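You operate a simulated robot arm through the tools that you are given. There is no shell and no other tool.

The job below is to be done with a simulated robot arm. You get a single attempt, and the scene is never put back.

JOB
Switch the bath off, drain it and refill it with 4 strokes of water.
Fine: close the drain before refilling; the lid stays open; leave the dial.

The check looks at the end state, three seconds after you hand in, the way a careful person would. Anything else that was tipped, shoved, dropped, spilled or broken makes it a failure. Lids that push on must go on centred and level and be pressed home; caps that screw on are set level and turned clockwise until they are tight.

ROBOT AND FRAMES
A 6-joint arm with a two-finger gripper, fixed in place. Base frame: the origin is at the foot of the arm, x ahead of it, y to its left, z up; the work surface is at about z = 0.86. Lengths are in m, angles in rad, forces in N, time in s.
With the tool pointing down near the work surface it reaches from about 0.14 to 0.68 m from the base axis. Its first joint turns from -1.152 to 1.152 rad. Payload 2.45 kg.
The tool frame sits at the grasp point between the pads (the TCP): z along the fingers, y along the line on which they close. The tips reach 0.03 m beyond it. Largest opening 0.106 m; the body of the gripper starts 0.079 m behind the TCP.
Orientation is that of the tool frame in the base frame, as a unit quaternion [w, x, y, z]. With the fingers straight down and closing along the base's y, the tool's x points along the base's -x, its y along +y and its z along -z.

CONTROLS
- The arm moves only by the tool nudge_tool. Its argument "rows" is one flat list of numbers, 7 for each row, row after row: the turn, a rotation vector about the base's x, y, z in units of 6 degrees (1.0 is 6 degrees), then the shift along the base's x, y, z in units of 40 mm (1.0 is 40 mm), then the finger opening in m, from 0 to 0.106. In form: [rx, ry, rz, tx, ty, tz, gripper, rx, ry, rz, tx, ty, tz, gripper, ...]. A call has 1 to 20 rows; each row shifts and turns the commanded pose from where the row before left it. A call with a number of a shift or a turn outside -1 to 1 is refused whole. A row lasts 0.2 s, in which the tool goes at most 0.05 m and 0.15 rad; a call with a longer step from one row to the next is refused whole, and so is a gripper value outside its range. Where a pose cannot be reached the arm comes as near as it can. A force on the tool above 40 N (or 10 N above the force at the start of the call, whichever is more), or a blocked arm, ends the call early, and 0.2 s more pass. The fingers move at their own pace (about 0.153 m/s each) and stop on an object; they squeeze with about 40 N. The grip force told is the motor's: it shows also when the fingers shut on nothing. Time passes only in rows, and 0.2 s behind the last, so rows that do not move let the fingers close. It gives the time, the measured TCP pose, the force on the tool (base axes), the opening and the grip force at its end, in the units of the frame above (readings bear some noise), with the torque about the TCP (base axes, N m) and any sound that the robot's microphone picked up.
- Cameras (640 x 400 px; columns grow to the right, rows downward): "scene" is fixed at [0.0518, 0.4119, 1.3974]; the picture's right is [-0.79, -0.62, 0.00], its down [-0.40, 0.51, -0.77] and it looks along [0.47, -0.60, -0.64] (base axes); focal length 231 px, centre (320, 200). "wrist" rides on the gripper at [0.076, -0.002, -0.106] in the tool frame; the picture's right is [0.02, 1.00, 0.00], its down [-0.78, 0.02, -0.62] and it looks along [-0.62, 0.01, 0.78] (tool axes); focal length 247 px, centre (320, 200). There is no depth. A picture from a camera that has moved, and an enlarged one, comes with that camera's place and axes in the base frame and with its lens.
- get_image(camera): a new picture of that camera. The clock stands still meanwhile.
- close_up(camera, box): a new picture of the part [left, top, right, bottom] of that camera's present view, enlarged. The clock stands still meanwhile.
- job_done(): hands the job in; it is judged then, once.

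Nothing tells you positions but the pictures and the camera data. Unless the task says otherwise, let go and move clear before handing in.

The tools are called after ">>>" as name(argument=value, ...) on one line, values as JSON. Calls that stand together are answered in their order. nudge_tool: Moves the arm, as the interface text tells. Its arguments: {"type":"object","properties":{"rows":{"type":"array","items":{"type":"number"}}},"required":["rows"]} The other tools are called the same way: get_image (camera) takes a picture; close_up (camera, box) takes an enlarged picture of a part of a camera's view; job_done () hands the job in.

At the start:

```text
time_s: 0.0
eef_pos: [0.3024, 0.0549, 1.2374]
tcp_rot: [0.001, -0.001, 1.0, 0.001]
force: [0.3, 0.4, -0.3]
ft_torque: [0.0, 0.0, -0.02]
opening: 0.106
finger_force: 0.1
```

scene: 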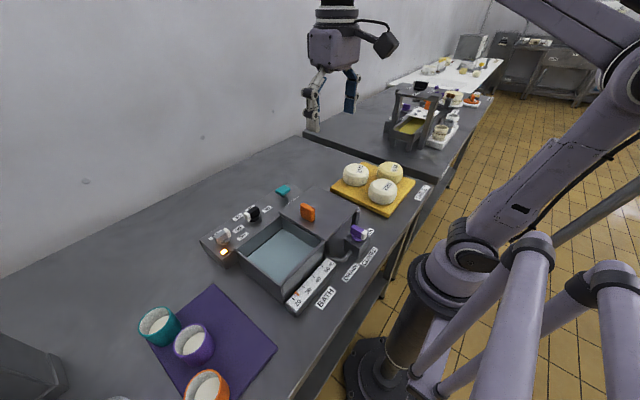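
wrist: 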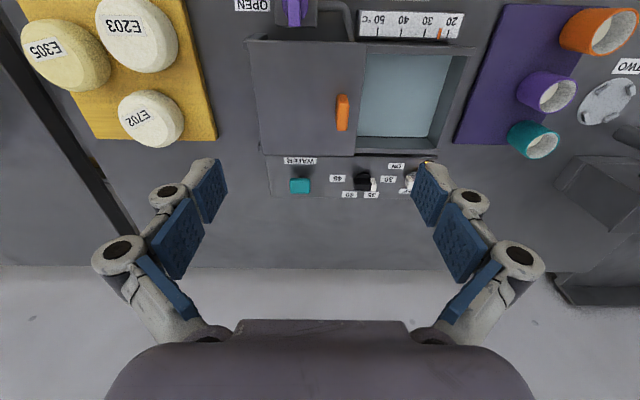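

I see a bath with a sliding or lifting lid (orange handle), a panel with a teal water button, a black dial, a switch with an ON lamp, and a purple drain valve on the near side. I'll look closer before moving.

>>> close_up(camera="scene", box=[190, 170, 290, 270])

>>> close_up(camera="scene", box=[280, 190, 400, 310])

>>> close_up(camera="wrist", box=[240, 140, 460, 220])

>>> close_up(camera="wrist", box=[220, 0, 480, 160])

```text
4.00 times, centred on (240, 220) of scene
camera zoom: at [0.0518, 0.4119, 1.3974], right [-0.79, -0.62, 0.0], down [-0.4, 0.51, -0.77], along [0.47, -0.6, -0.64], focal length 923 px, centre (640, 120)
```

zoom: 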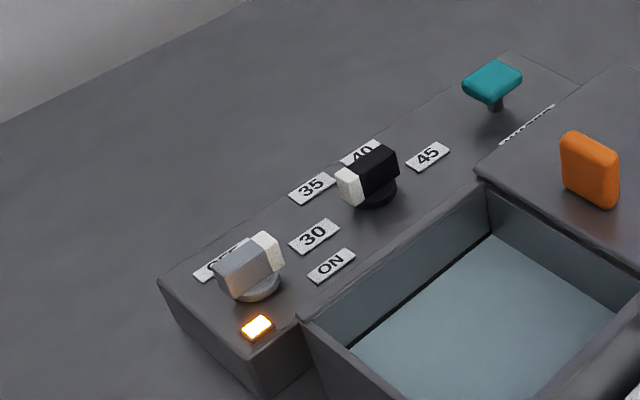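

```text
3.33 times, centred on (340, 250) of scene
camera zoom: at [0.0518, 0.4119, 1.3974], right [-0.79, -0.62, 0.0], down [-0.4, 0.51, -0.77], along [0.47, -0.6, -0.64], focal length 769 px, centre (253, 33)
```

zoom: 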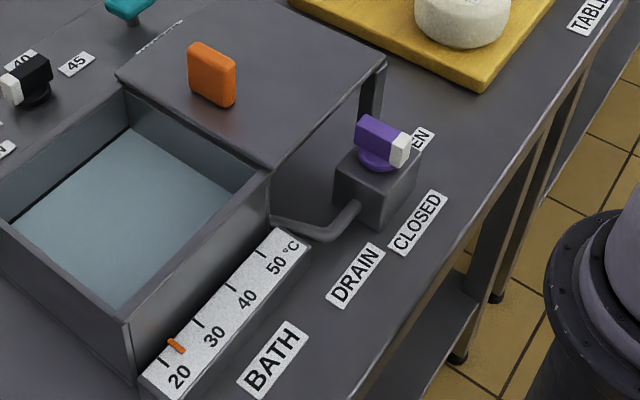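

```text
2.91 times, centred on (350, 180) of wrist
camera zoom: at [0.2257, 0.0527, 1.3451], right [-0.02, 1.0, 0.0], down [0.78, 0.02, 0.62], along [0.62, 0.02, -0.78], focal length 718 px, centre (233, 258)
```

zoom: 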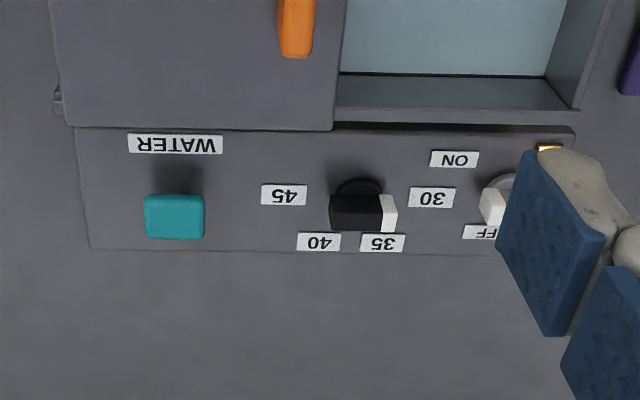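

```text
2.46 times, centred on (350, 80) of wrist
camera zoom: at [0.2257, 0.0527, 1.3451], right [-0.02, 1.0, 0.0], down [0.78, 0.02, 0.62], along [0.62, 0.02, -0.78], focal length 608 px, centre (246, 495)
```

zoom: 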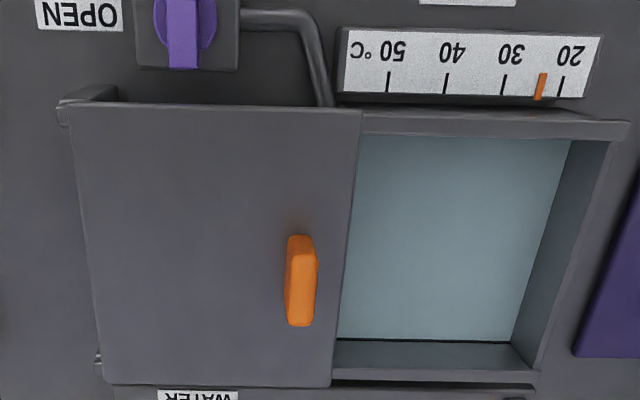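

The switch is a grey rotary knob near (0.52, 0.25), the drain valve is near (0.23, 0.025) and currently points to CLOSED, and the water plunger is near (0.51, 0.02). First I'll move above the switch for a closer view.

>>> nudge_tool(rows=[0, 0, 0, 0.55, 0.5, -0.45, 0.106, 0, 0, 0, 0.55, 0.5, -0.45, 0.106, 0, 0, 0, 0.55, 0.5, -0.45, 0.106, 0, 0, 0, 0.55, 0.5, -0.45, 0.106, 0, 0, 0, 0.55, 0.5, -0.45, 0.106, 0, 0, 0, 0.55, 0.5, -0.45, 0.106, 0, 0, 0, 0.55, 0.5, -0.45, 0.106, 0, 0, 0, 0.55, 0.5, -0.45, 0.106, 0, 0, 0, 0.55, 0.5, -0.45, 0.106])

>>> get_image(camera="wrist")

>>> get_image(camera="scene")

```text
time_s: 2.0
eef_pos: [0.5026, 0.2355, 1.0761]
tcp_rot: [0.001, -0.001, 1.0, 0.001]
force: [-0.1, -0.3, 0.6]
ft_torque: [-0.01, 0.02, 0.06]
opening: 0.1058
finger_force: 0.0
```

```text
taken
camera wrist: at [0.4252, 0.2329, 1.1838], right [-0.02, 1.0, 0.0], down [0.78, 0.02, 0.62], along [0.62, 0.02, -0.78], focal length 247 px, centre (320, 200)
```

wrist: 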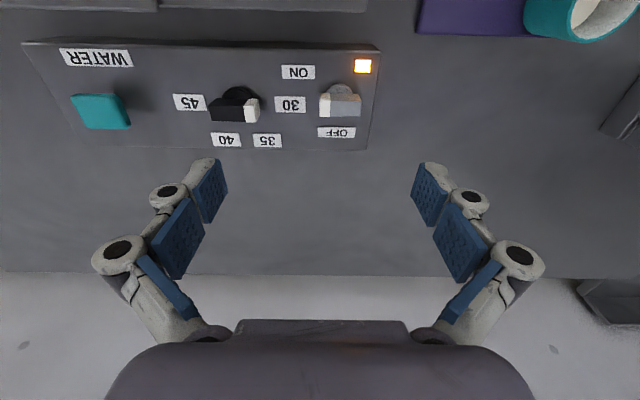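

```text
taken
```

scene: 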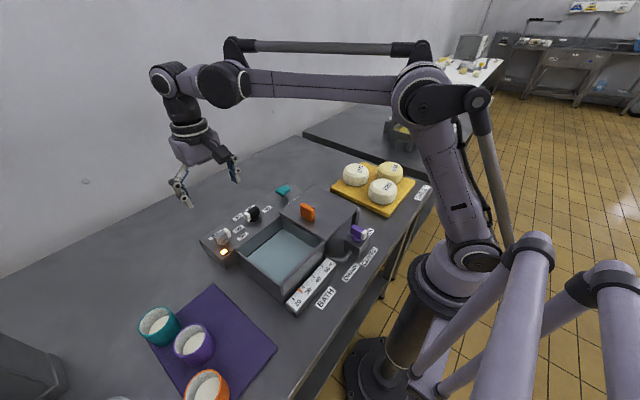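

>>> close_up(camera="wrist", box=[240, 40, 400, 140])

>>> close_up(camera="wrist", box=[30, 40, 190, 140])

>>> close_up(camera="scene", box=[190, 205, 270, 265])

```text
4.00 times, centred on (320, 90) of wrist
camera zoom: at [0.4252, 0.2329, 1.1838], right [-0.02, 1.0, 0.0], down [0.78, 0.02, 0.62], along [0.62, 0.02, -0.78], focal length 988 px, centre (320, 640)
```

zoom: 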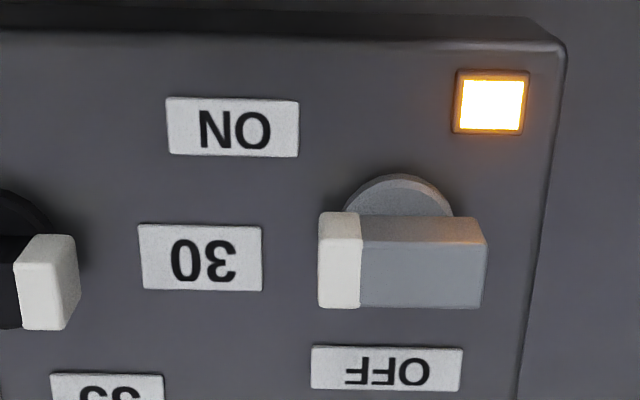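

```text
4.00 times, centred on (110, 90) of wrist
camera zoom: at [0.4252, 0.2329, 1.1838], right [-0.02, 1.0, 0.0], down [0.78, 0.02, 0.62], along [0.62, 0.02, -0.78], focal length 988 px, centre (1160, 640)
```

zoom: 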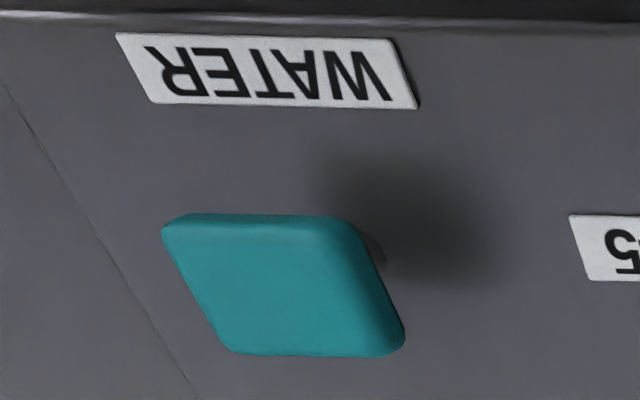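

```text
6.67 times, centred on (230, 235) of scene
camera zoom: at [0.0518, 0.4119, 1.3974], right [-0.79, -0.62, 0.0], down [-0.4, 0.51, -0.77], along [0.47, -0.6, -0.64], focal length 1538 px, centre (920, -33)
```

zoom: 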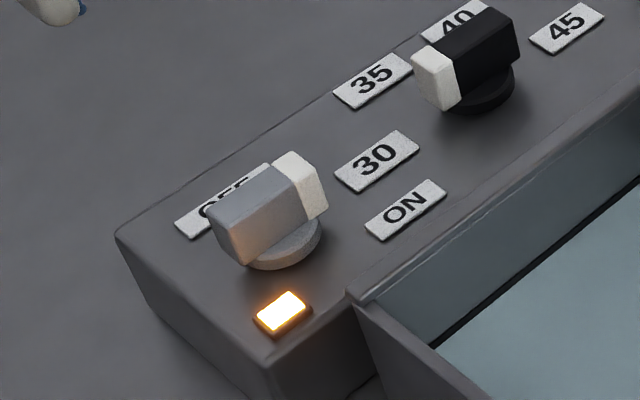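

The switch's white pointer faces −y (ON) and OFF is at +x, so it needs about +90° about z. I'll turn the gripper −90° above the knob so the fingers close along x, with a narrower opening.

>>> nudge_tool(rows=[0, 0, -1, -0.008, 0.033, -0.06, 0.09, 0, 0, -1, -0.008, 0.033, -0.06, 0.07, 0, 0, -1, -0.008, 0.033, -0.06, 0.05, 0, 0, -1, -0.008, 0.033, -0.06, 0.05, 0, 0, -1, -0.008, 0.033, -0.06, 0.05, 0, 0, -1, -0.008, 0.033, -0.06, 0.05, 0, 0, -1, -0.008, 0.033, -0.06, 0.05, 0, 0, -1, -0.008, 0.033, -0.06, 0.05, 0, 0, -1, -0.008, 0.033, -0.06, 0.05, 0, 0, -1, -0.008, 0.033, -0.06, 0.05, 0, 0, -1, -0.008, 0.033, -0.06, 0.05, 0, 0, -1, -0.008, 0.033, -0.06, 0.05, 0, 0, -1, -0.008, 0.033, -0.06, 0.05, 0, 0, -1, -0.008, 0.033, -0.06, 0.05, 0, 0, -1, -0.008, 0.033, -0.06, 0.05, 0, 0, 0, 0, 0, 0, 0.05])

>>> get_image(camera="wrist")

>>> close_up(camera="scene", box=[150, 130, 310, 270])

```text
time_s: 5.4
eef_pos: [0.4966, 0.254, 1.0392]
tcp_rot: [0.001, 0.707, 0.707, 0.0]
force: [-0.2, 0.2, -0.2]
ft_torque: [0.0, 0.0, 0.02]
opening: 0.0501
finger_force: 0.1
```

```text
taken
camera wrist: at [0.4939, 0.3308, 1.147], right [1.0, 0.02, 0.0], down [0.02, -0.78, 0.62], along [0.01, -0.62, -0.78], focal length 247 px, centre (320, 200)
```

wrist: 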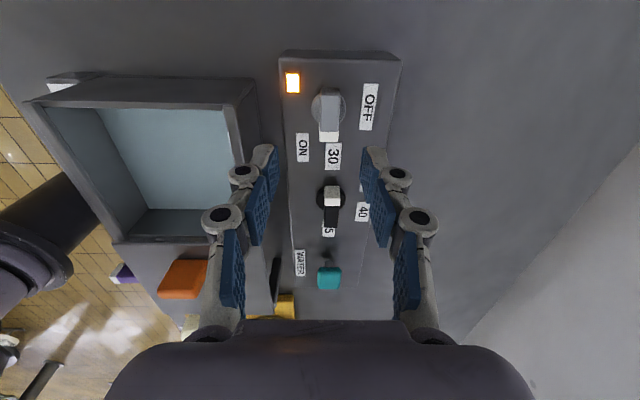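

```text
2.86 times, centred on (230, 200) of scene
camera zoom: at [0.0518, 0.4119, 1.3974], right [-0.79, -0.62, 0.0], down [-0.4, 0.51, -0.77], along [0.47, -0.6, -0.64], focal length 659 px, centre (577, 200)
```

zoom: 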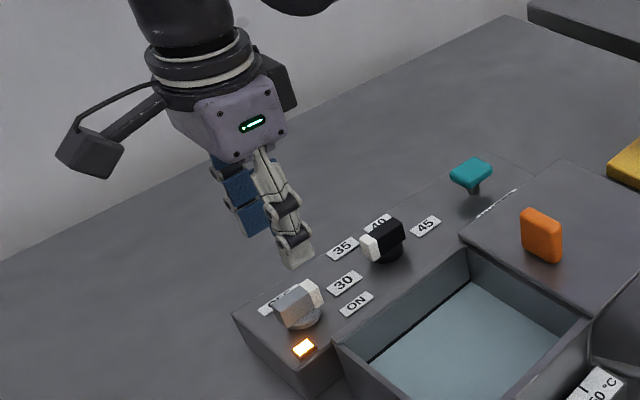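

>>> close_up(camera="wrist", box=[270, 50, 414, 140])

```text
4.44 times, centred on (342, 95) of wrist
camera zoom: at [0.4939, 0.3308, 1.147], right [1.0, 0.02, 0.0], down [0.02, -0.78, 0.62], along [0.01, -0.62, -0.78], focal length 1098 px, centre (222, 667)
```

zoom: 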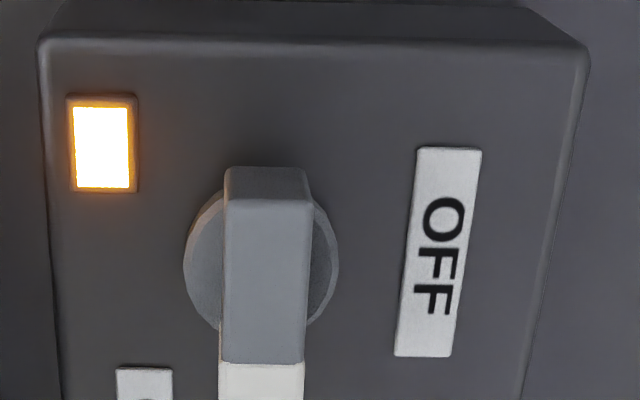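

>>> nudge_tool(rows=[0, 0, 0, 0.037, 0.033, -0.4, 0.05, 0, 0, 0, 0.037, 0.033, -0.4, 0.05, 0, 0, 0, 0.037, 0.033, -0.4, 0.05, 0, 0, 0, 0, 0, 0, 0.05])

>>> get_image(camera="wrist")

>>> close_up(camera="scene", box=[180, 180, 276, 260])

```text
time_s: 6.4
eef_pos: [0.5018, 0.2588, 0.9911]
tcp_rot: [0.001, 0.706, 0.708, -0.001]
force: [-0.2, 1.4, 0.4]
ft_torque: [-0.01, -0.03, 0.0]
opening: 0.0503
finger_force: 0.2
```

```text
taken
camera wrist: at [0.4988, 0.335, 1.0988], right [1.0, 0.02, 0.0], down [0.02, -0.78, 0.62], along [0.02, -0.62, -0.78], focal length 247 px, centre (320, 200)
```

wrist: 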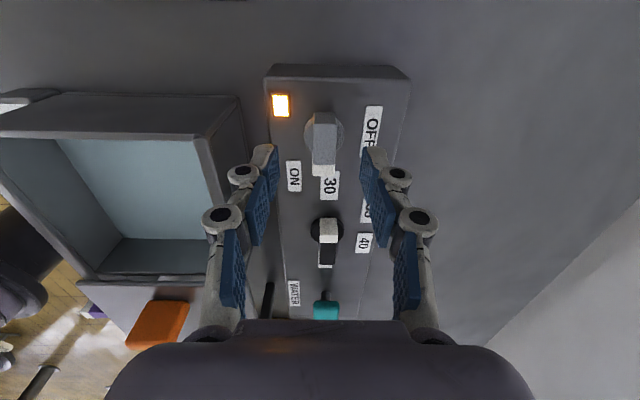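

```text
5.00 times, centred on (228, 220) of scene
camera zoom: at [0.0518, 0.4119, 1.3974], right [-0.79, -0.62, 0.0], down [-0.4, 0.51, -0.77], along [0.47, -0.6, -0.64], focal length 1153 px, centre (780, 100)
```

zoom: 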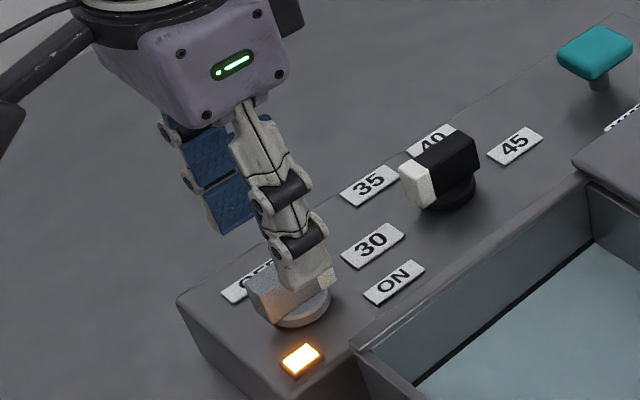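

>>> close_up(camera="wrist", box=[250, 90, 410, 190])

```text
4.00 times, centred on (330, 140) of wrist
camera zoom: at [0.4988, 0.335, 1.0988], right [1.0, 0.02, 0.0], down [0.02, -0.78, 0.62], along [0.02, -0.62, -0.78], focal length 988 px, centre (280, 440)
```

zoom: 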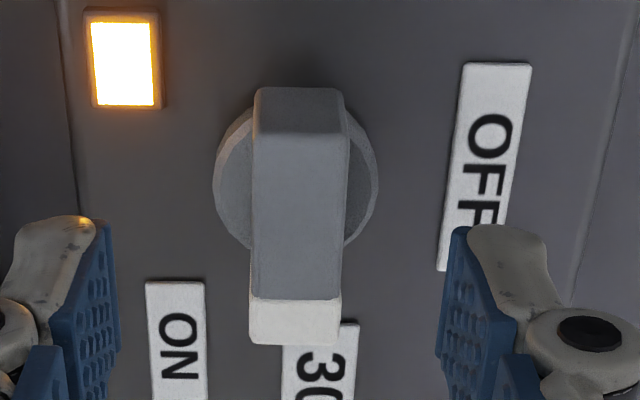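

>>> nudge_tool(rows=[0, 0, 0, 0.04, -0.02, -0.3, 0.05, 0, 0, 0, 0, 0, -0.3, 0.05, 0, 0, 0, 0, 0, 0, 0.05])

>>> close_up(camera="scene", box=[180, 190, 276, 260])

>>> close_up(camera="wrist", box=[240, 100, 400, 200])

```text
time_s: 7.2
eef_pos: [0.5033, 0.2572, 0.9664]
tcp_rot: [0.001, 0.707, 0.707, 0.0]
force: [0.5, 0.2, 0.6]
ft_torque: [0.0, 0.02, 0.02]
opening: 0.0499
finger_force: 0.1
```

```text
5.71 times, centred on (228, 225) of scene
camera zoom: at [0.0518, 0.4119, 1.3974], right [-0.79, -0.62, 0.0], down [-0.4, 0.51, -0.77], along [0.47, -0.6, -0.64], focal length 1318 px, centre (846, 57)
```

zoom: 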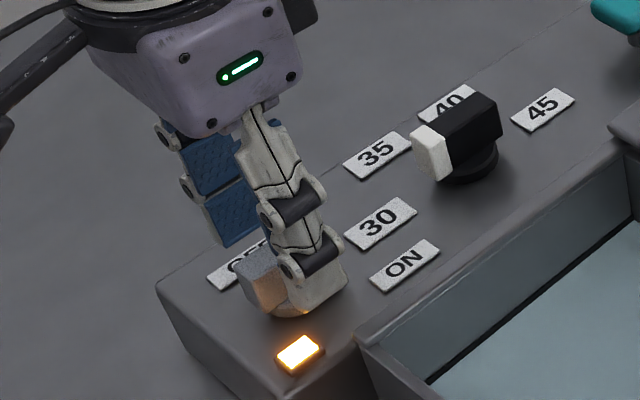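

```text
4.00 times, centred on (320, 150) of wrist
camera zoom: at [0.4997, 0.3346, 1.0737], right [1.0, 0.02, 0.0], down [0.02, -0.78, 0.62], along [0.02, -0.62, -0.78], focal length 988 px, centre (320, 400)
```

zoom: 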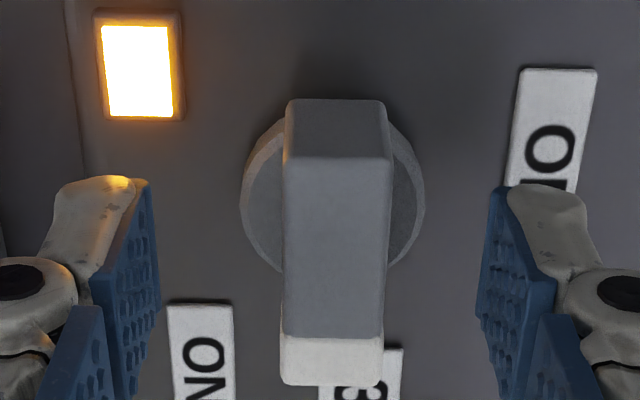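

>>> nudge_tool(rows=[0, 0, 0, 0.06, 0.02, -0.05, 0.05, 0, 0, 0, 0, 0, 0, 0.03, 0, 0, 0, 0, 0, 0, 0.02, 0, 0, 0, 0, 0, 0, 0.01, 0, 0, 0, 0, 0, 0, 0.01])

>>> close_up(camera="wrist", box=[240, 100, 400, 200])

```text
time_s: 8.4
eef_pos: [0.505, 0.2578, 0.9651]
tcp_rot: [0.001, 0.706, 0.709, 0.0]
force: [0.3, -0.6, 0.6]
ft_torque: [0.08, 0.04, 0.01]
opening: 0.0157
finger_force: 41.5
```

```text
4.00 times, centred on (320, 150) of wrist
camera zoom: at [0.5019, 0.3349, 1.0726], right [1.0, 0.02, 0.0], down [0.02, -0.78, 0.62], along [0.02, -0.62, -0.78], focal length 988 px, centre (320, 400)
```

zoom: 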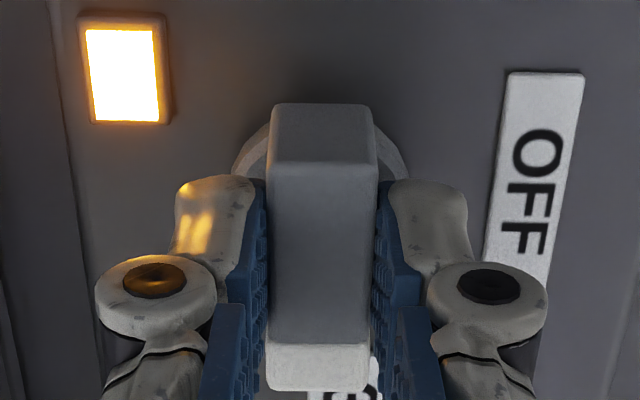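

The bar is gripped (opening 0.0157, almost no side force). Now I'll turn it a first part, about +30°, and check the torque.

>>> nudge_tool(rows=[0, 0, 0.8, 0, 0, 0, 0.01, 0, 0, 0.8, 0, 0, 0, 0.01, 0, 0, 0.8, 0, 0, 0, 0.01, 0, 0, 0.8, 0, 0, 0, 0.01, 0, 0, 0.8, 0, 0, 0, 0.01])

>>> close_up(camera="scene", box=[180, 190, 276, 260])

```text
time_s: 9.6
eef_pos: [0.5027, 0.2576, 0.9655]
tcp_rot: [-0.001, 0.543, 0.84, 0.0]
force: [-15.6, 0.2, -6.0]
ft_torque: [-0.73, 0.01, -0.07]
opening: 0.0156
finger_force: 41.5
```

```text
5.71 times, centred on (228, 225) of scene
camera zoom: at [0.0514, 0.412, 1.3973], right [-0.79, -0.62, 0.0], down [-0.4, 0.51, -0.77], along [0.47, -0.6, -0.64], focal length 1318 px, centre (846, 57)
```

zoom: 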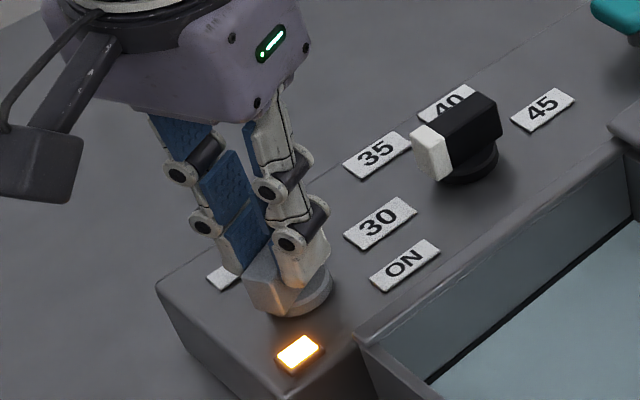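

>>> nudge_tool(rows=[0, 0, 0, -0.055, -0.015, 0, 0.01, 0, 0, 0.8, -0.008, -0.009, 0, 0.01, 0, 0, 0.8, -0.008, -0.009, 0, 0.01, 0, 0, 0.8, -0.007, -0.009, 0, 0.01, 0, 0, 0.8, -0.007, -0.009, 0, 0.01])

>>> close_up(camera="scene", box=[180, 190, 276, 260])

>>> get_image(camera="wrist")

```text
time_s: 10.8
eef_pos: [0.5021, 0.2581, 0.9654]
tcp_rot: [0.001, 0.396, 0.918, 0.002]
force: [2.5, 18.5, 5.9]
ft_torque: [0.42, -0.08, 0.03]
opening: 0.0158
finger_force: 42.4
```

```text
5.71 times, centred on (228, 225) of scene
camera zoom: at [0.0518, 0.4123, 1.3972], right [-0.79, -0.62, 0.0], down [-0.4, 0.51, -0.77], along [0.47, -0.6, -0.64], focal length 1318 px, centre (846, 57)
```

zoom: 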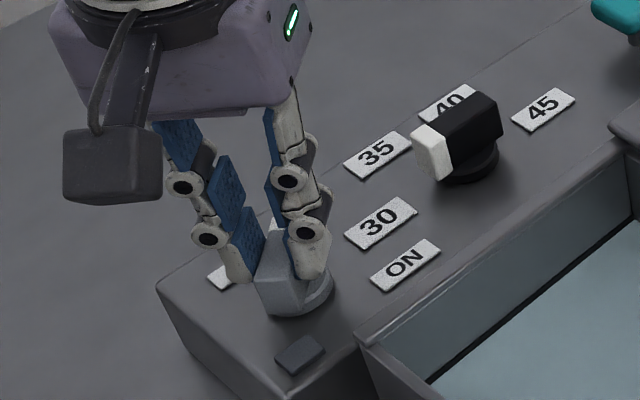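

```text
taken
camera wrist: at [0.4474, 0.3112, 1.0727], right [0.71, 0.7, 0.01], down [0.55, -0.56, 0.62], along [0.44, -0.44, -0.78], focal length 247 px, centre (320, 200)
```

wrist: 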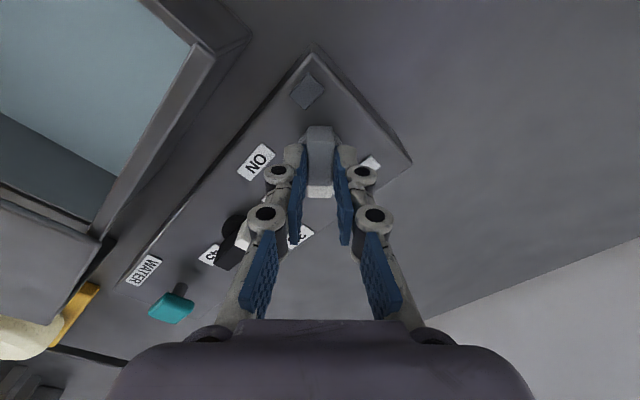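

The lamp has gone out at mid-turn. I'll relieve the side force and continue turning to OFF.

>>> nudge_tool(rows=[0, 0, 0, 0.0, 0.057, 0, 0.01, 0, 0, 0.8, 0, 0, 0, 0.01, 0, 0, 0.8, 0, 0, 0, 0.01, 0, 0, 0.8, 0, 0, 0, 0.01, 0, 0, 0.8, 0, 0, 0, 0.01])

>>> close_up(camera="scene", box=[180, 190, 276, 260])

```text
time_s: 12.0
eef_pos: [0.5021, 0.2575, 0.9663]
tcp_rot: [0.001, 0.237, 0.971, -0.001]
force: [0.1, -6.3, -16.9]
ft_torque: [-0.26, 0.04, -0.02]
opening: 0.0155
finger_force: 41.8
```

```text
5.71 times, centred on (228, 225) of scene
camera zoom: at [0.0521, 0.4118, 1.3974], right [-0.79, -0.62, 0.0], down [-0.4, 0.51, -0.77], along [0.47, -0.6, -0.64], focal length 1318 px, centre (846, 57)
```

zoom: 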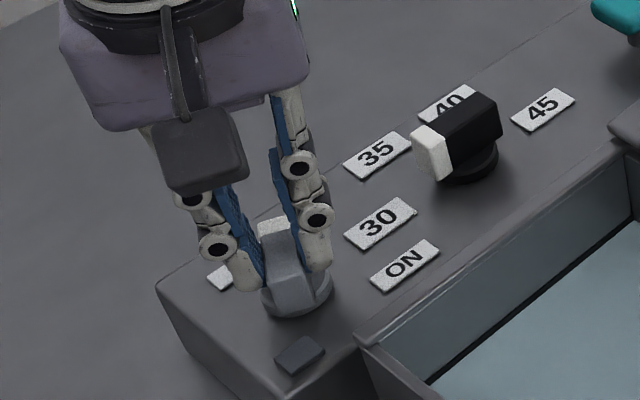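

>>> nudge_tool(rows=[0, 0, 0.9, 0, 0, 0, 0.01, 0, 0, 0.9, 0, 0, 0, 0.01, 0, 0, 0.9, 0, 0, 0, 0.01, 0, 0, 0.9, 0, 0, 0, 0.01, 0, 0, 0.9, 0, 0, 0, 0.01])

>>> close_up(camera="scene", box=[180, 190, 276, 260])

>>> get_image(camera="wrist")

```text
time_s: 13.2
eef_pos: [0.5006, 0.2547, 0.9655]
tcp_rot: [0.0, 0.004, 1.0, -0.003]
force: [-10.1, -26.6, -23.5]
ft_torque: [-0.56, -0.46, -0.1]
opening: 0.0158
finger_force: 41.6
```

```text
5.71 times, centred on (228, 225) of scene
camera zoom: at [0.0519, 0.4114, 1.3975], right [-0.79, -0.62, 0.0], down [-0.4, 0.51, -0.77], along [0.47, -0.6, -0.64], focal length 1318 px, centre (846, 57)
```

zoom: 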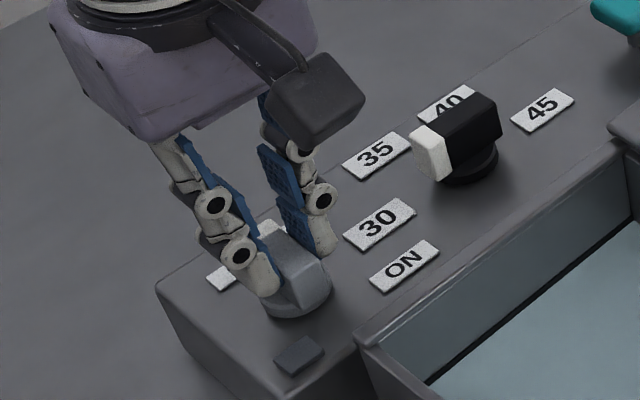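

```text
taken
camera wrist: at [0.4243, 0.255, 1.0729], right [-0.01, 1.0, -0.01], down [0.78, 0.01, 0.62], along [0.62, 0.0, -0.78], focal length 247 px, centre (320, 200)
```

wrist: 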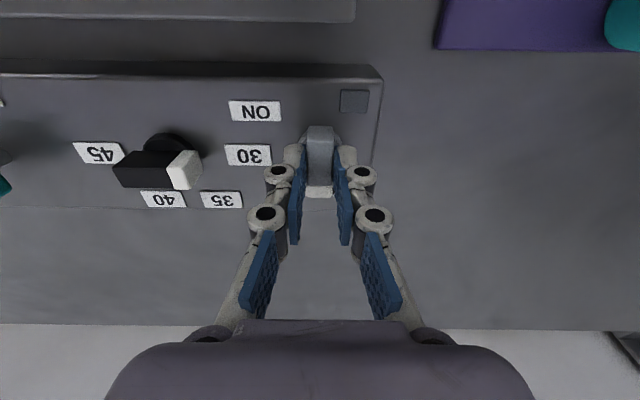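

The switch now points at OFF and the lamp is out. I'll release and lift.

>>> nudge_tool(rows=[0, 0, 0, -0.02, -0.05, 0, 0.02, 0, 0, 0, 0, 0, 0, 0.05, 0, 0, 0, 0, 0, 0, 0.05, 0, 0, 0, 0, 0, 0.6, 0.05, 0, 0, 0, 0, 0, 0.9, 0.05, 0, 0, 0, 0, 0, 0.9, 0.05])

>>> close_up(camera="scene", box=[180, 190, 276, 260])

>>> get_image(camera="wrist")

```text
time_s: 14.6
eef_pos: [0.5011, 0.2566, 1.0638]
tcp_rot: [0.001, 0.004, 1.0, 0.0]
force: [-0.6, 0.7, 0.6]
ft_torque: [0.02, -0.02, -0.02]
opening: 0.0501
finger_force: 0.1
```

```text
5.71 times, centred on (228, 225) of scene
camera zoom: at [0.0518, 0.4119, 1.3974], right [-0.79, -0.62, 0.0], down [-0.4, 0.51, -0.77], along [0.47, -0.6, -0.64], focal length 1318 px, centre (846, 57)
```

zoom: 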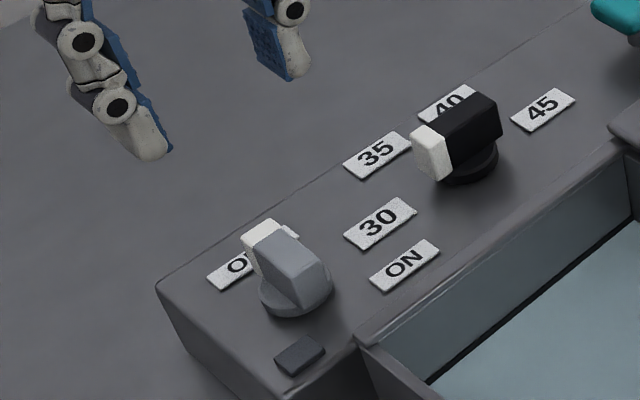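

```text
taken
camera wrist: at [0.4243, 0.256, 1.1701], right [-0.01, 1.0, 0.0], down [0.78, 0.01, 0.62], along [0.62, 0.01, -0.78], focal length 247 px, centre (320, 200)
```

wrist: 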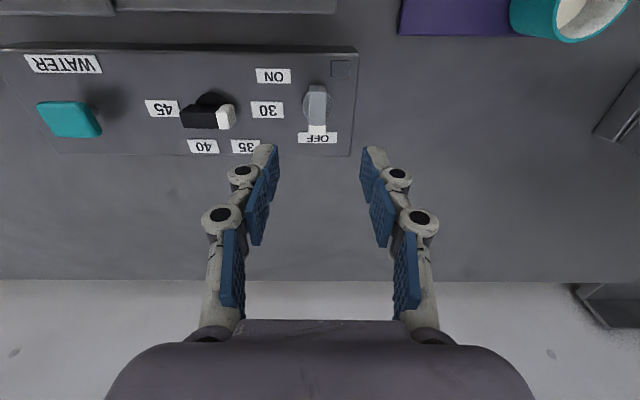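

Off is set: the pointer is on OFF and the dial is untouched. Next I'll move over the lid to above the drain valve near (0.23, 0.025).

>>> nudge_tool(rows=[0, 0, 0, 0, 0, 0.7, 0.05, 0, 0, 0, -0.4, -0.4, 0.7, 0.05, 0, 0, 0, -0.7, -0.6, 0, 0.05, 0, 0, 0, -0.7, -0.6, 0, 0.05, 0, 0, 0, -0.7, -0.6, 0, 0.05, 0, 0, 0, -0.7, -0.6, 0, 0.05, 0, 0, 0, -0.7, -0.6, 0, 0.05, 0, 0, 0, -0.7, -0.6, 0, 0.05, 0, 0, 0, -0.7, -0.6, 0, 0.05, 0, 0, 0, -0.7, -0.6, 0, 0.05, 0, 0, 0, -0.7, -0.58, 0, 0.05, 0, 0, 0, 0, 0, 0, 0.05])

>>> get_image(camera="wrist")

>>> get_image(camera="scene")

```text
time_s: 17.2
eef_pos: [0.2339, 0.0257, 1.117]
tcp_rot: [0.001, 0.004, 1.0, 0.0]
force: [-0.1, 0.0, 0.4]
ft_torque: [0.0, -0.02, 0.01]
opening: 0.0499
finger_force: 0.0
```

```text
taken
camera wrist: at [0.1553, 0.0241, 1.2243], right [-0.01, 1.0, 0.0], down [0.78, 0.01, 0.62], along [0.62, 0.01, -0.78], focal length 247 px, centre (320, 200)
```

wrist: 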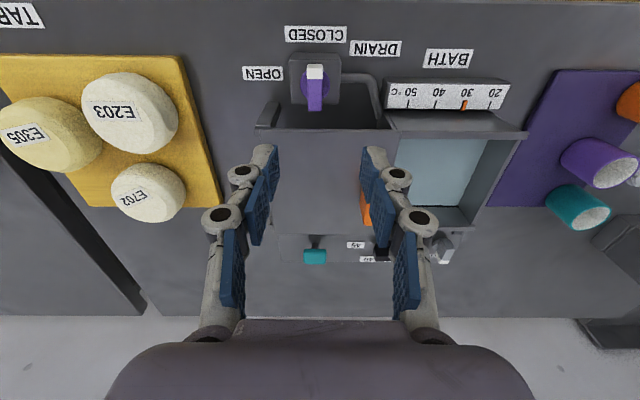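

```text
taken
```

scene: 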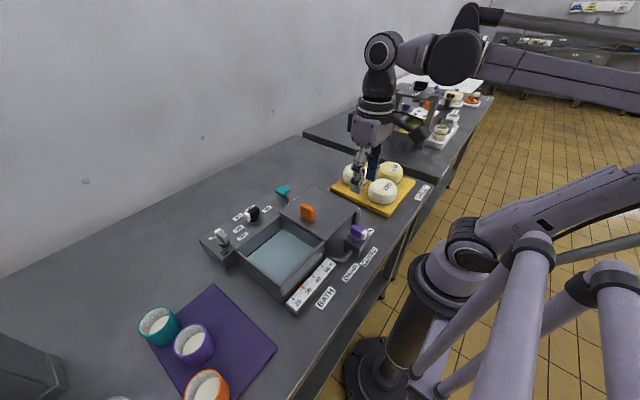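

>>> close_up(camera="wrist", box=[240, 20, 400, 120])

>>> close_up(camera="scene", box=[320, 200, 400, 260])

```text
4.00 times, centred on (320, 70) of wrist
camera zoom: at [0.1553, 0.0241, 1.2243], right [-0.01, 1.0, 0.0], down [0.78, 0.01, 0.62], along [0.62, 0.01, -0.78], focal length 988 px, centre (320, 720)
```

zoom: 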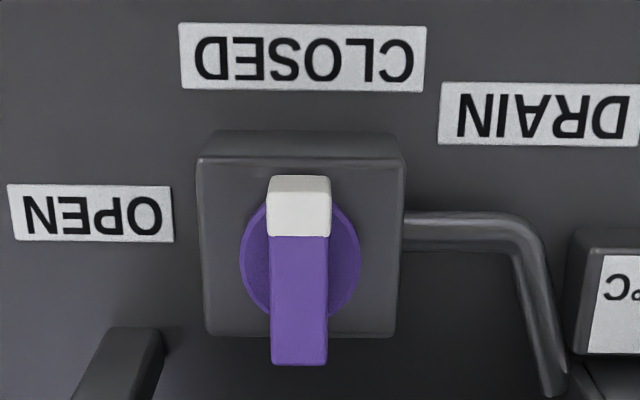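

```text
6.67 times, centred on (360, 230) of scene
camera zoom: at [0.0518, 0.4119, 1.3974], right [-0.79, -0.62, 0.0], down [-0.4, 0.51, -0.77], along [0.47, -0.6, -0.64], focal length 1538 px, centre (53, 0)
```

zoom: 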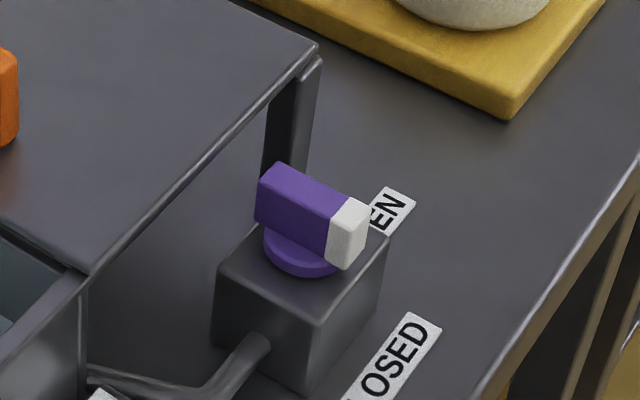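

The valve is at about (0.228, 0.021) with its handle top near z 0.94. The lid edge is about 30 mm further in x, so I'll grip the handle toward its white end to keep clear of it. Now I'm lowering to look.

>>> nudge_tool(rows=[0, 0, 0, -0.084, -0.026, -0.79, 0.05, 0, 0, 0, -0.084, -0.026, -0.79, 0.05, 0, 0, 0, -0.084, -0.026, -0.79, 0.05, 0, 0, 0, -0.084, -0.026, -0.79, 0.05, 0, 0, 0, 0, 0, 0, 0.05])

>>> get_image(camera="wrist")

>>> close_up(camera="scene", box=[310, 190, 400, 260])

```text
time_s: 18.4
eef_pos: [0.2197, 0.0191, 0.9917]
tcp_rot: [0.001, 0.004, 1.0, 0.001]
force: [0.1, -0.1, -0.6]
ft_torque: [0.01, 0.0, -0.03]
opening: 0.0501
finger_force: 0.0
```

```text
taken
camera wrist: at [0.1417, 0.0179, 1.0984], right [-0.01, 1.0, 0.0], down [0.78, 0.01, 0.62], along [0.62, 0.01, -0.78], focal length 247 px, centre (320, 200)
```

wrist: 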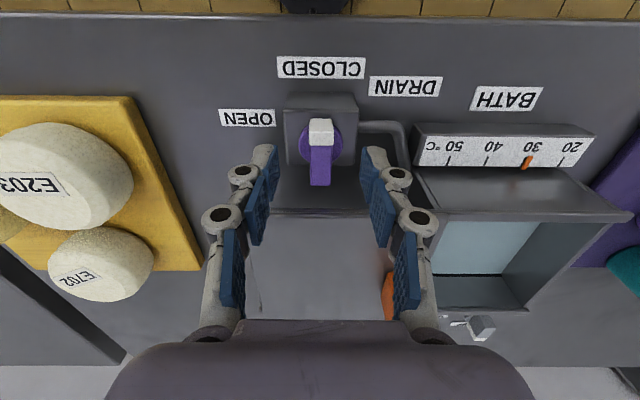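

```text
5.71 times, centred on (355, 225) of scene
camera zoom: at [0.0518, 0.4119, 1.3974], right [-0.79, -0.62, 0.0], down [-0.4, 0.51, -0.77], along [0.47, -0.6, -0.64], focal length 1318 px, centre (120, 57)
```

zoom: 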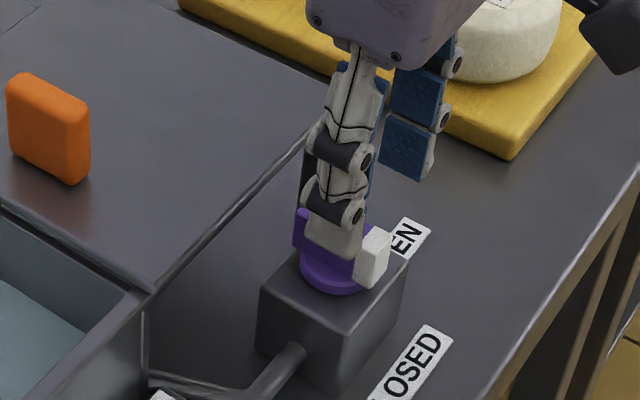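

>>> close_up(camera="wrist", box=[240, 110, 400, 210])

```text
4.00 times, centred on (320, 160) of wrist
camera zoom: at [0.1417, 0.0179, 1.0984], right [-0.01, 1.0, 0.0], down [0.78, 0.01, 0.62], along [0.62, 0.01, -0.78], focal length 988 px, centre (320, 360)
```

zoom: 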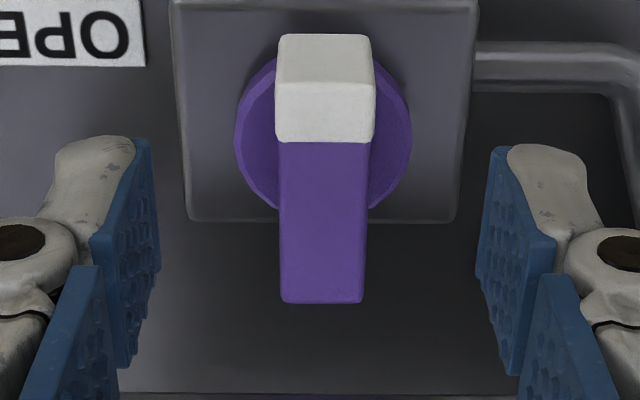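

>>> nudge_tool(rows=[0, 0, 0, 0.05, 0.02, -0.4, 0.05, 0, 0, 0, 0, 0, -0.4, 0.05, 0, 0, 0, 0, 0, 0, 0.03, 0, 0, 0, 0, 0, 0, 0.02, 0, 0, 0, 0, 0, 0, 0.01, 0, 0, 0, 0, 0, 0, 0.01])

>>> close_up(camera="wrist", box=[240, 110, 400, 210])

>>> close_up(camera="scene", box=[310, 190, 400, 260])

```text
time_s: 19.8
eef_pos: [0.2215, 0.021, 0.9597]
tcp_rot: [0.001, 0.004, 1.0, 0.0]
force: [0.6, -4.1, -4.7]
ft_torque: [-0.17, 0.15, 0.37]
opening: 0.0157
finger_force: 42.1
```

```text
4.00 times, centred on (320, 160) of wrist
camera zoom: at [0.1442, 0.0189, 1.0668], right [-0.01, 1.0, 0.0], down [0.78, 0.01, 0.62], along [0.62, 0.01, -0.78], focal length 988 px, centre (320, 360)
```

zoom: 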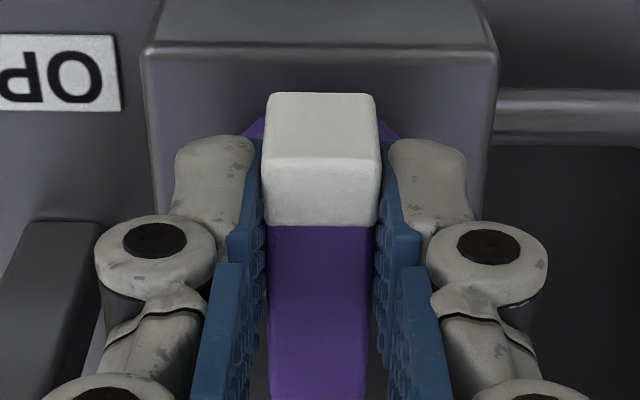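

```text
5.71 times, centred on (355, 225) of scene
camera zoom: at [0.0519, 0.4118, 1.3974], right [-0.79, -0.62, 0.0], down [-0.4, 0.51, -0.77], along [0.47, -0.6, -0.64], focal length 1318 px, centre (120, 57)
```

zoom: 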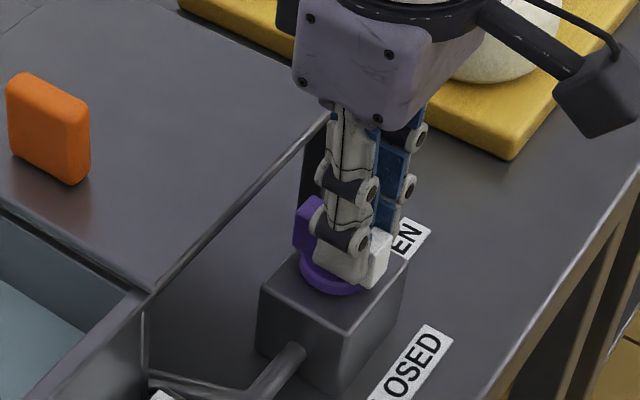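

>>> nudge_tool(rows=[0, 0, 0.8, 0.001, -0.0155, 0, 0.01, 0, 0, 0.8, 0.002, -0.0155, 0, 0.01, 0, 0, 0.8, 0.003, -0.0155, 0, 0.01, 0, 0, 0.8, 0.004, -0.015, 0, 0.01, 0, 0, 0.8, 0.005, -0.0145, 0, 0.01])

>>> close_up(camera="scene", box=[310, 190, 400, 260])

```text
time_s: 21.0
eef_pos: [0.2222, 0.0172, 0.9599]
tcp_rot: [0.0, -0.203, 0.979, -0.001]
force: [-2.5, -20.9, -5.1]
ft_torque: [-0.12, -0.97, -0.16]
opening: 0.0156
finger_force: 41.4
```

```text
5.71 times, centred on (355, 225) of scene
camera zoom: at [0.0518, 0.4114, 1.3975], right [-0.79, -0.62, 0.0], down [-0.4, 0.51, -0.77], along [0.47, -0.6, -0.64], focal length 1318 px, centre (120, 57)
```

zoom: 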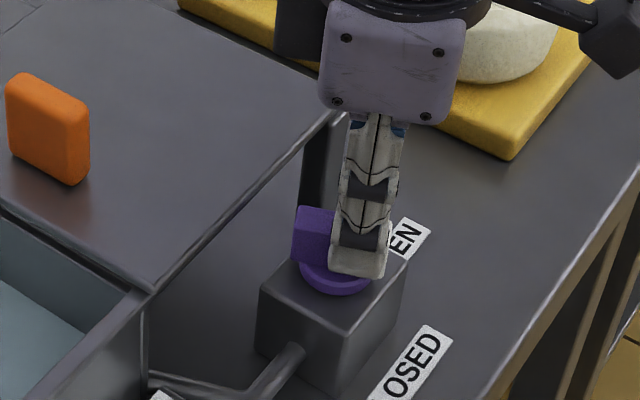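

>>> nudge_tool(rows=[0, 0, 0, 0, -0.05, 0, 0.01, 0, 0, 0.8, 0.009, -0.018, 0, 0.01, 0, 0, 0.8, 0.01, -0.017, 0, 0.01, 0, 0, 0.8, 0.011, -0.016, 0, 0.01, 0, 0, 0.8, 0.012, -0.015, 0, 0.01])

>>> get_image(camera="scene")

>>> get_image(camera="wrist")

```text
time_s: 22.2
eef_pos: [0.2241, 0.0155, 0.9604]
tcp_rot: [0.001, -0.364, 0.931, 0.003]
force: [2.5, -2.9, -1.8]
ft_torque: [0.43, -0.66, -0.03]
opening: 0.0157
finger_force: 41.5
```

```text
taken
```

scene: 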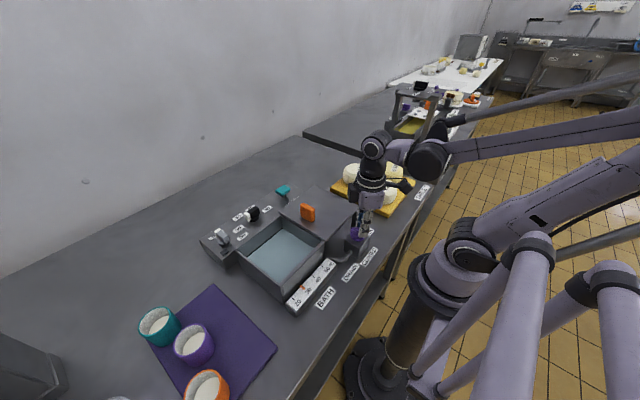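

```text
taken
camera wrist: at [0.1679, -0.0392, 1.0668], right [-0.69, 0.72, 0.0], down [0.56, 0.54, 0.62], along [0.45, 0.43, -0.78], focal length 247 px, centre (320, 200)
```

wrist: 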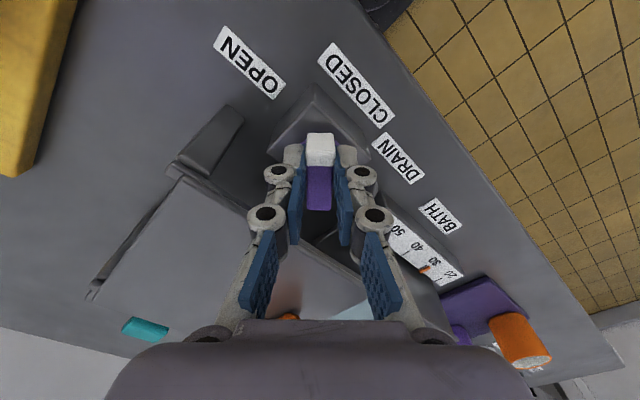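

The valve is turned about 43°. I'll wait briefly here and compare the water level to see whether it drains.

>>> close_up(camera="scene", box=[230, 210, 340, 300])

>>> nudge_tool(rows=[0, 0, 0, 0, 0, 0, 0.01, 0, 0, 0, 0, 0, 0, 0.01, 0, 0, 0, 0, 0, 0, 0.01, 0, 0, 0, 0, 0, 0, 0.01, 0, 0, 0, 0, 0, 0, 0.01, 0, 0, 0, 0, 0, 0, 0.01, 0, 0, 0, 0, 0, 0, 0.01, 0, 0, 0, 0, 0, 0, 0.01, 0, 0, 0, 0, 0, 0, 0.01, 0, 0, 0, 0, 0, 0, 0.01])

>>> close_up(camera="scene", box=[230, 210, 340, 300])

>>> close_up(camera="scene", box=[310, 190, 400, 260])

```text
4.44 times, centred on (285, 255) of scene
camera zoom: at [0.0518, 0.4118, 1.3974], right [-0.79, -0.62, 0.0], down [-0.4, 0.51, -0.77], along [0.47, -0.6, -0.64], focal length 1025 px, centre (476, -44)
```

zoom: 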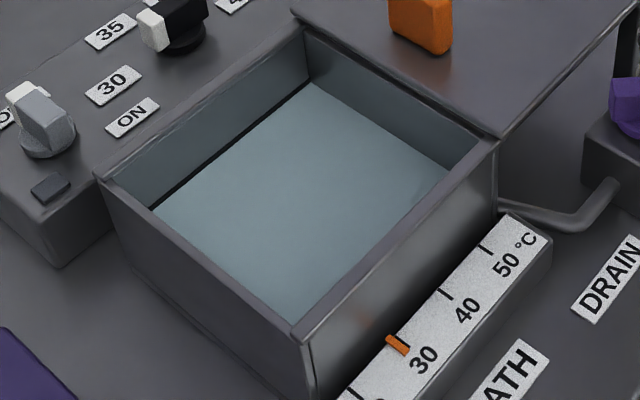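

```text
time_s: 24.4
eef_pos: [0.2233, 0.0137, 0.9601]
tcp_rot: [0.001, -0.364, 0.931, 0.001]
force: [6.4, 7.1, 22.1]
ft_torque: [0.15, -0.14, 0.03]
opening: 0.0158
finger_force: 41.9
```

```text
4.44 times, centred on (285, 255) of scene
camera zoom: at [0.0518, 0.4121, 1.3973], right [-0.79, -0.62, 0.0], down [-0.4, 0.51, -0.77], along [0.47, -0.6, -0.64], focal length 1025 px, centre (476, -44)
```

zoom: 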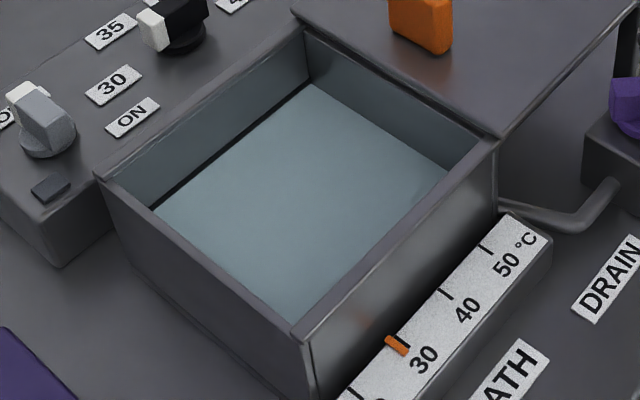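

```text
5.71 times, centred on (355, 225) of scene
camera zoom: at [0.0518, 0.4121, 1.3973], right [-0.79, -0.62, 0.0], down [-0.4, 0.51, -0.77], along [0.47, -0.6, -0.64], focal length 1318 px, centre (120, 57)
```

zoom: 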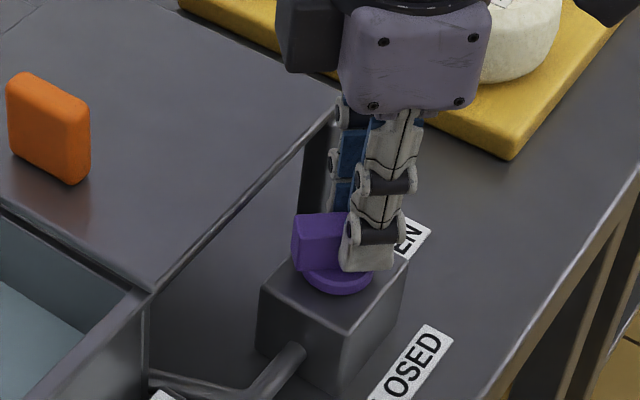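

Nothing is draining yet at 43°. I'll turn further, to about 62°, watching clearance to the lid.

>>> nudge_tool(rows=[0, 0, 0.8, 0.014, -0.015, 0, 0.01, 0, 0, 0.8, 0.016, -0.014, 0, 0.01, 0, 0, 0.8, 0.018, -0.012, 0, 0.01, 0, 0, 0.8, 0.019, -0.011, 0, 0.01, 0, 0, 0, 0, 0, 0, 0.01])

>>> close_up(camera="scene", box=[230, 210, 340, 300])

>>> close_up(camera="scene", box=[310, 190, 400, 260])

>>> get_image(camera="wrist")

```text
time_s: 25.6
eef_pos: [0.2255, 0.012, 0.9594]
tcp_rot: [0.0, -0.514, 0.858, 0.003]
force: [2.0, 17.9, 28.5]
ft_torque: [-0.08, 0.24, 0.05]
opening: 0.0161
finger_force: 41.9
```

```text
4.44 times, centred on (285, 255) of scene
camera zoom: at [0.0517, 0.4124, 1.3972], right [-0.79, -0.62, 0.0], down [-0.4, 0.51, -0.77], along [0.47, -0.6, -0.64], focal length 1025 px, centre (476, -44)
```

zoom: 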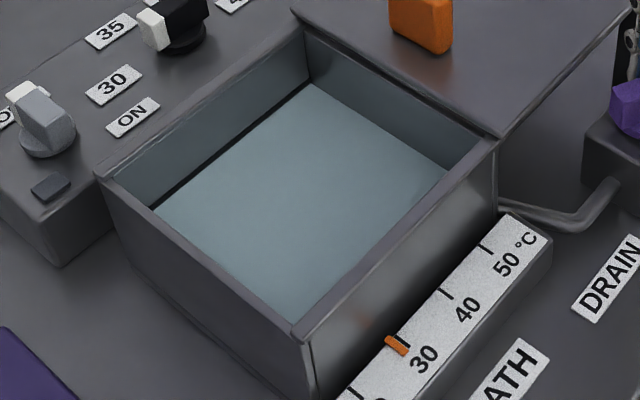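

```text
5.71 times, centred on (355, 225) of scene
camera zoom: at [0.0517, 0.4124, 1.3972], right [-0.79, -0.62, 0.0], down [-0.4, 0.51, -0.77], along [0.47, -0.6, -0.64], focal length 1318 px, centre (120, 57)
```

zoom: 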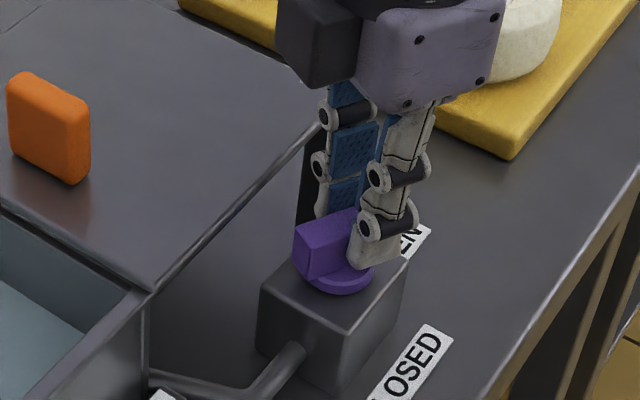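

```text
taken
camera wrist: at [0.191, -0.0563, 1.0667], right [-0.89, 0.45, 0.0], down [0.35, 0.7, 0.62], along [0.28, 0.56, -0.78], focal length 247 px, centre (320, 200)
```

wrist: 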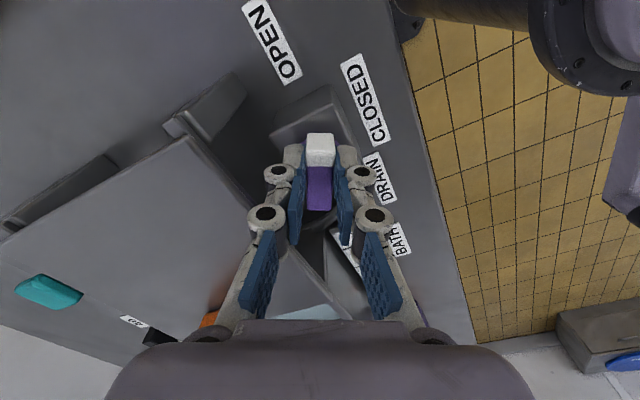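

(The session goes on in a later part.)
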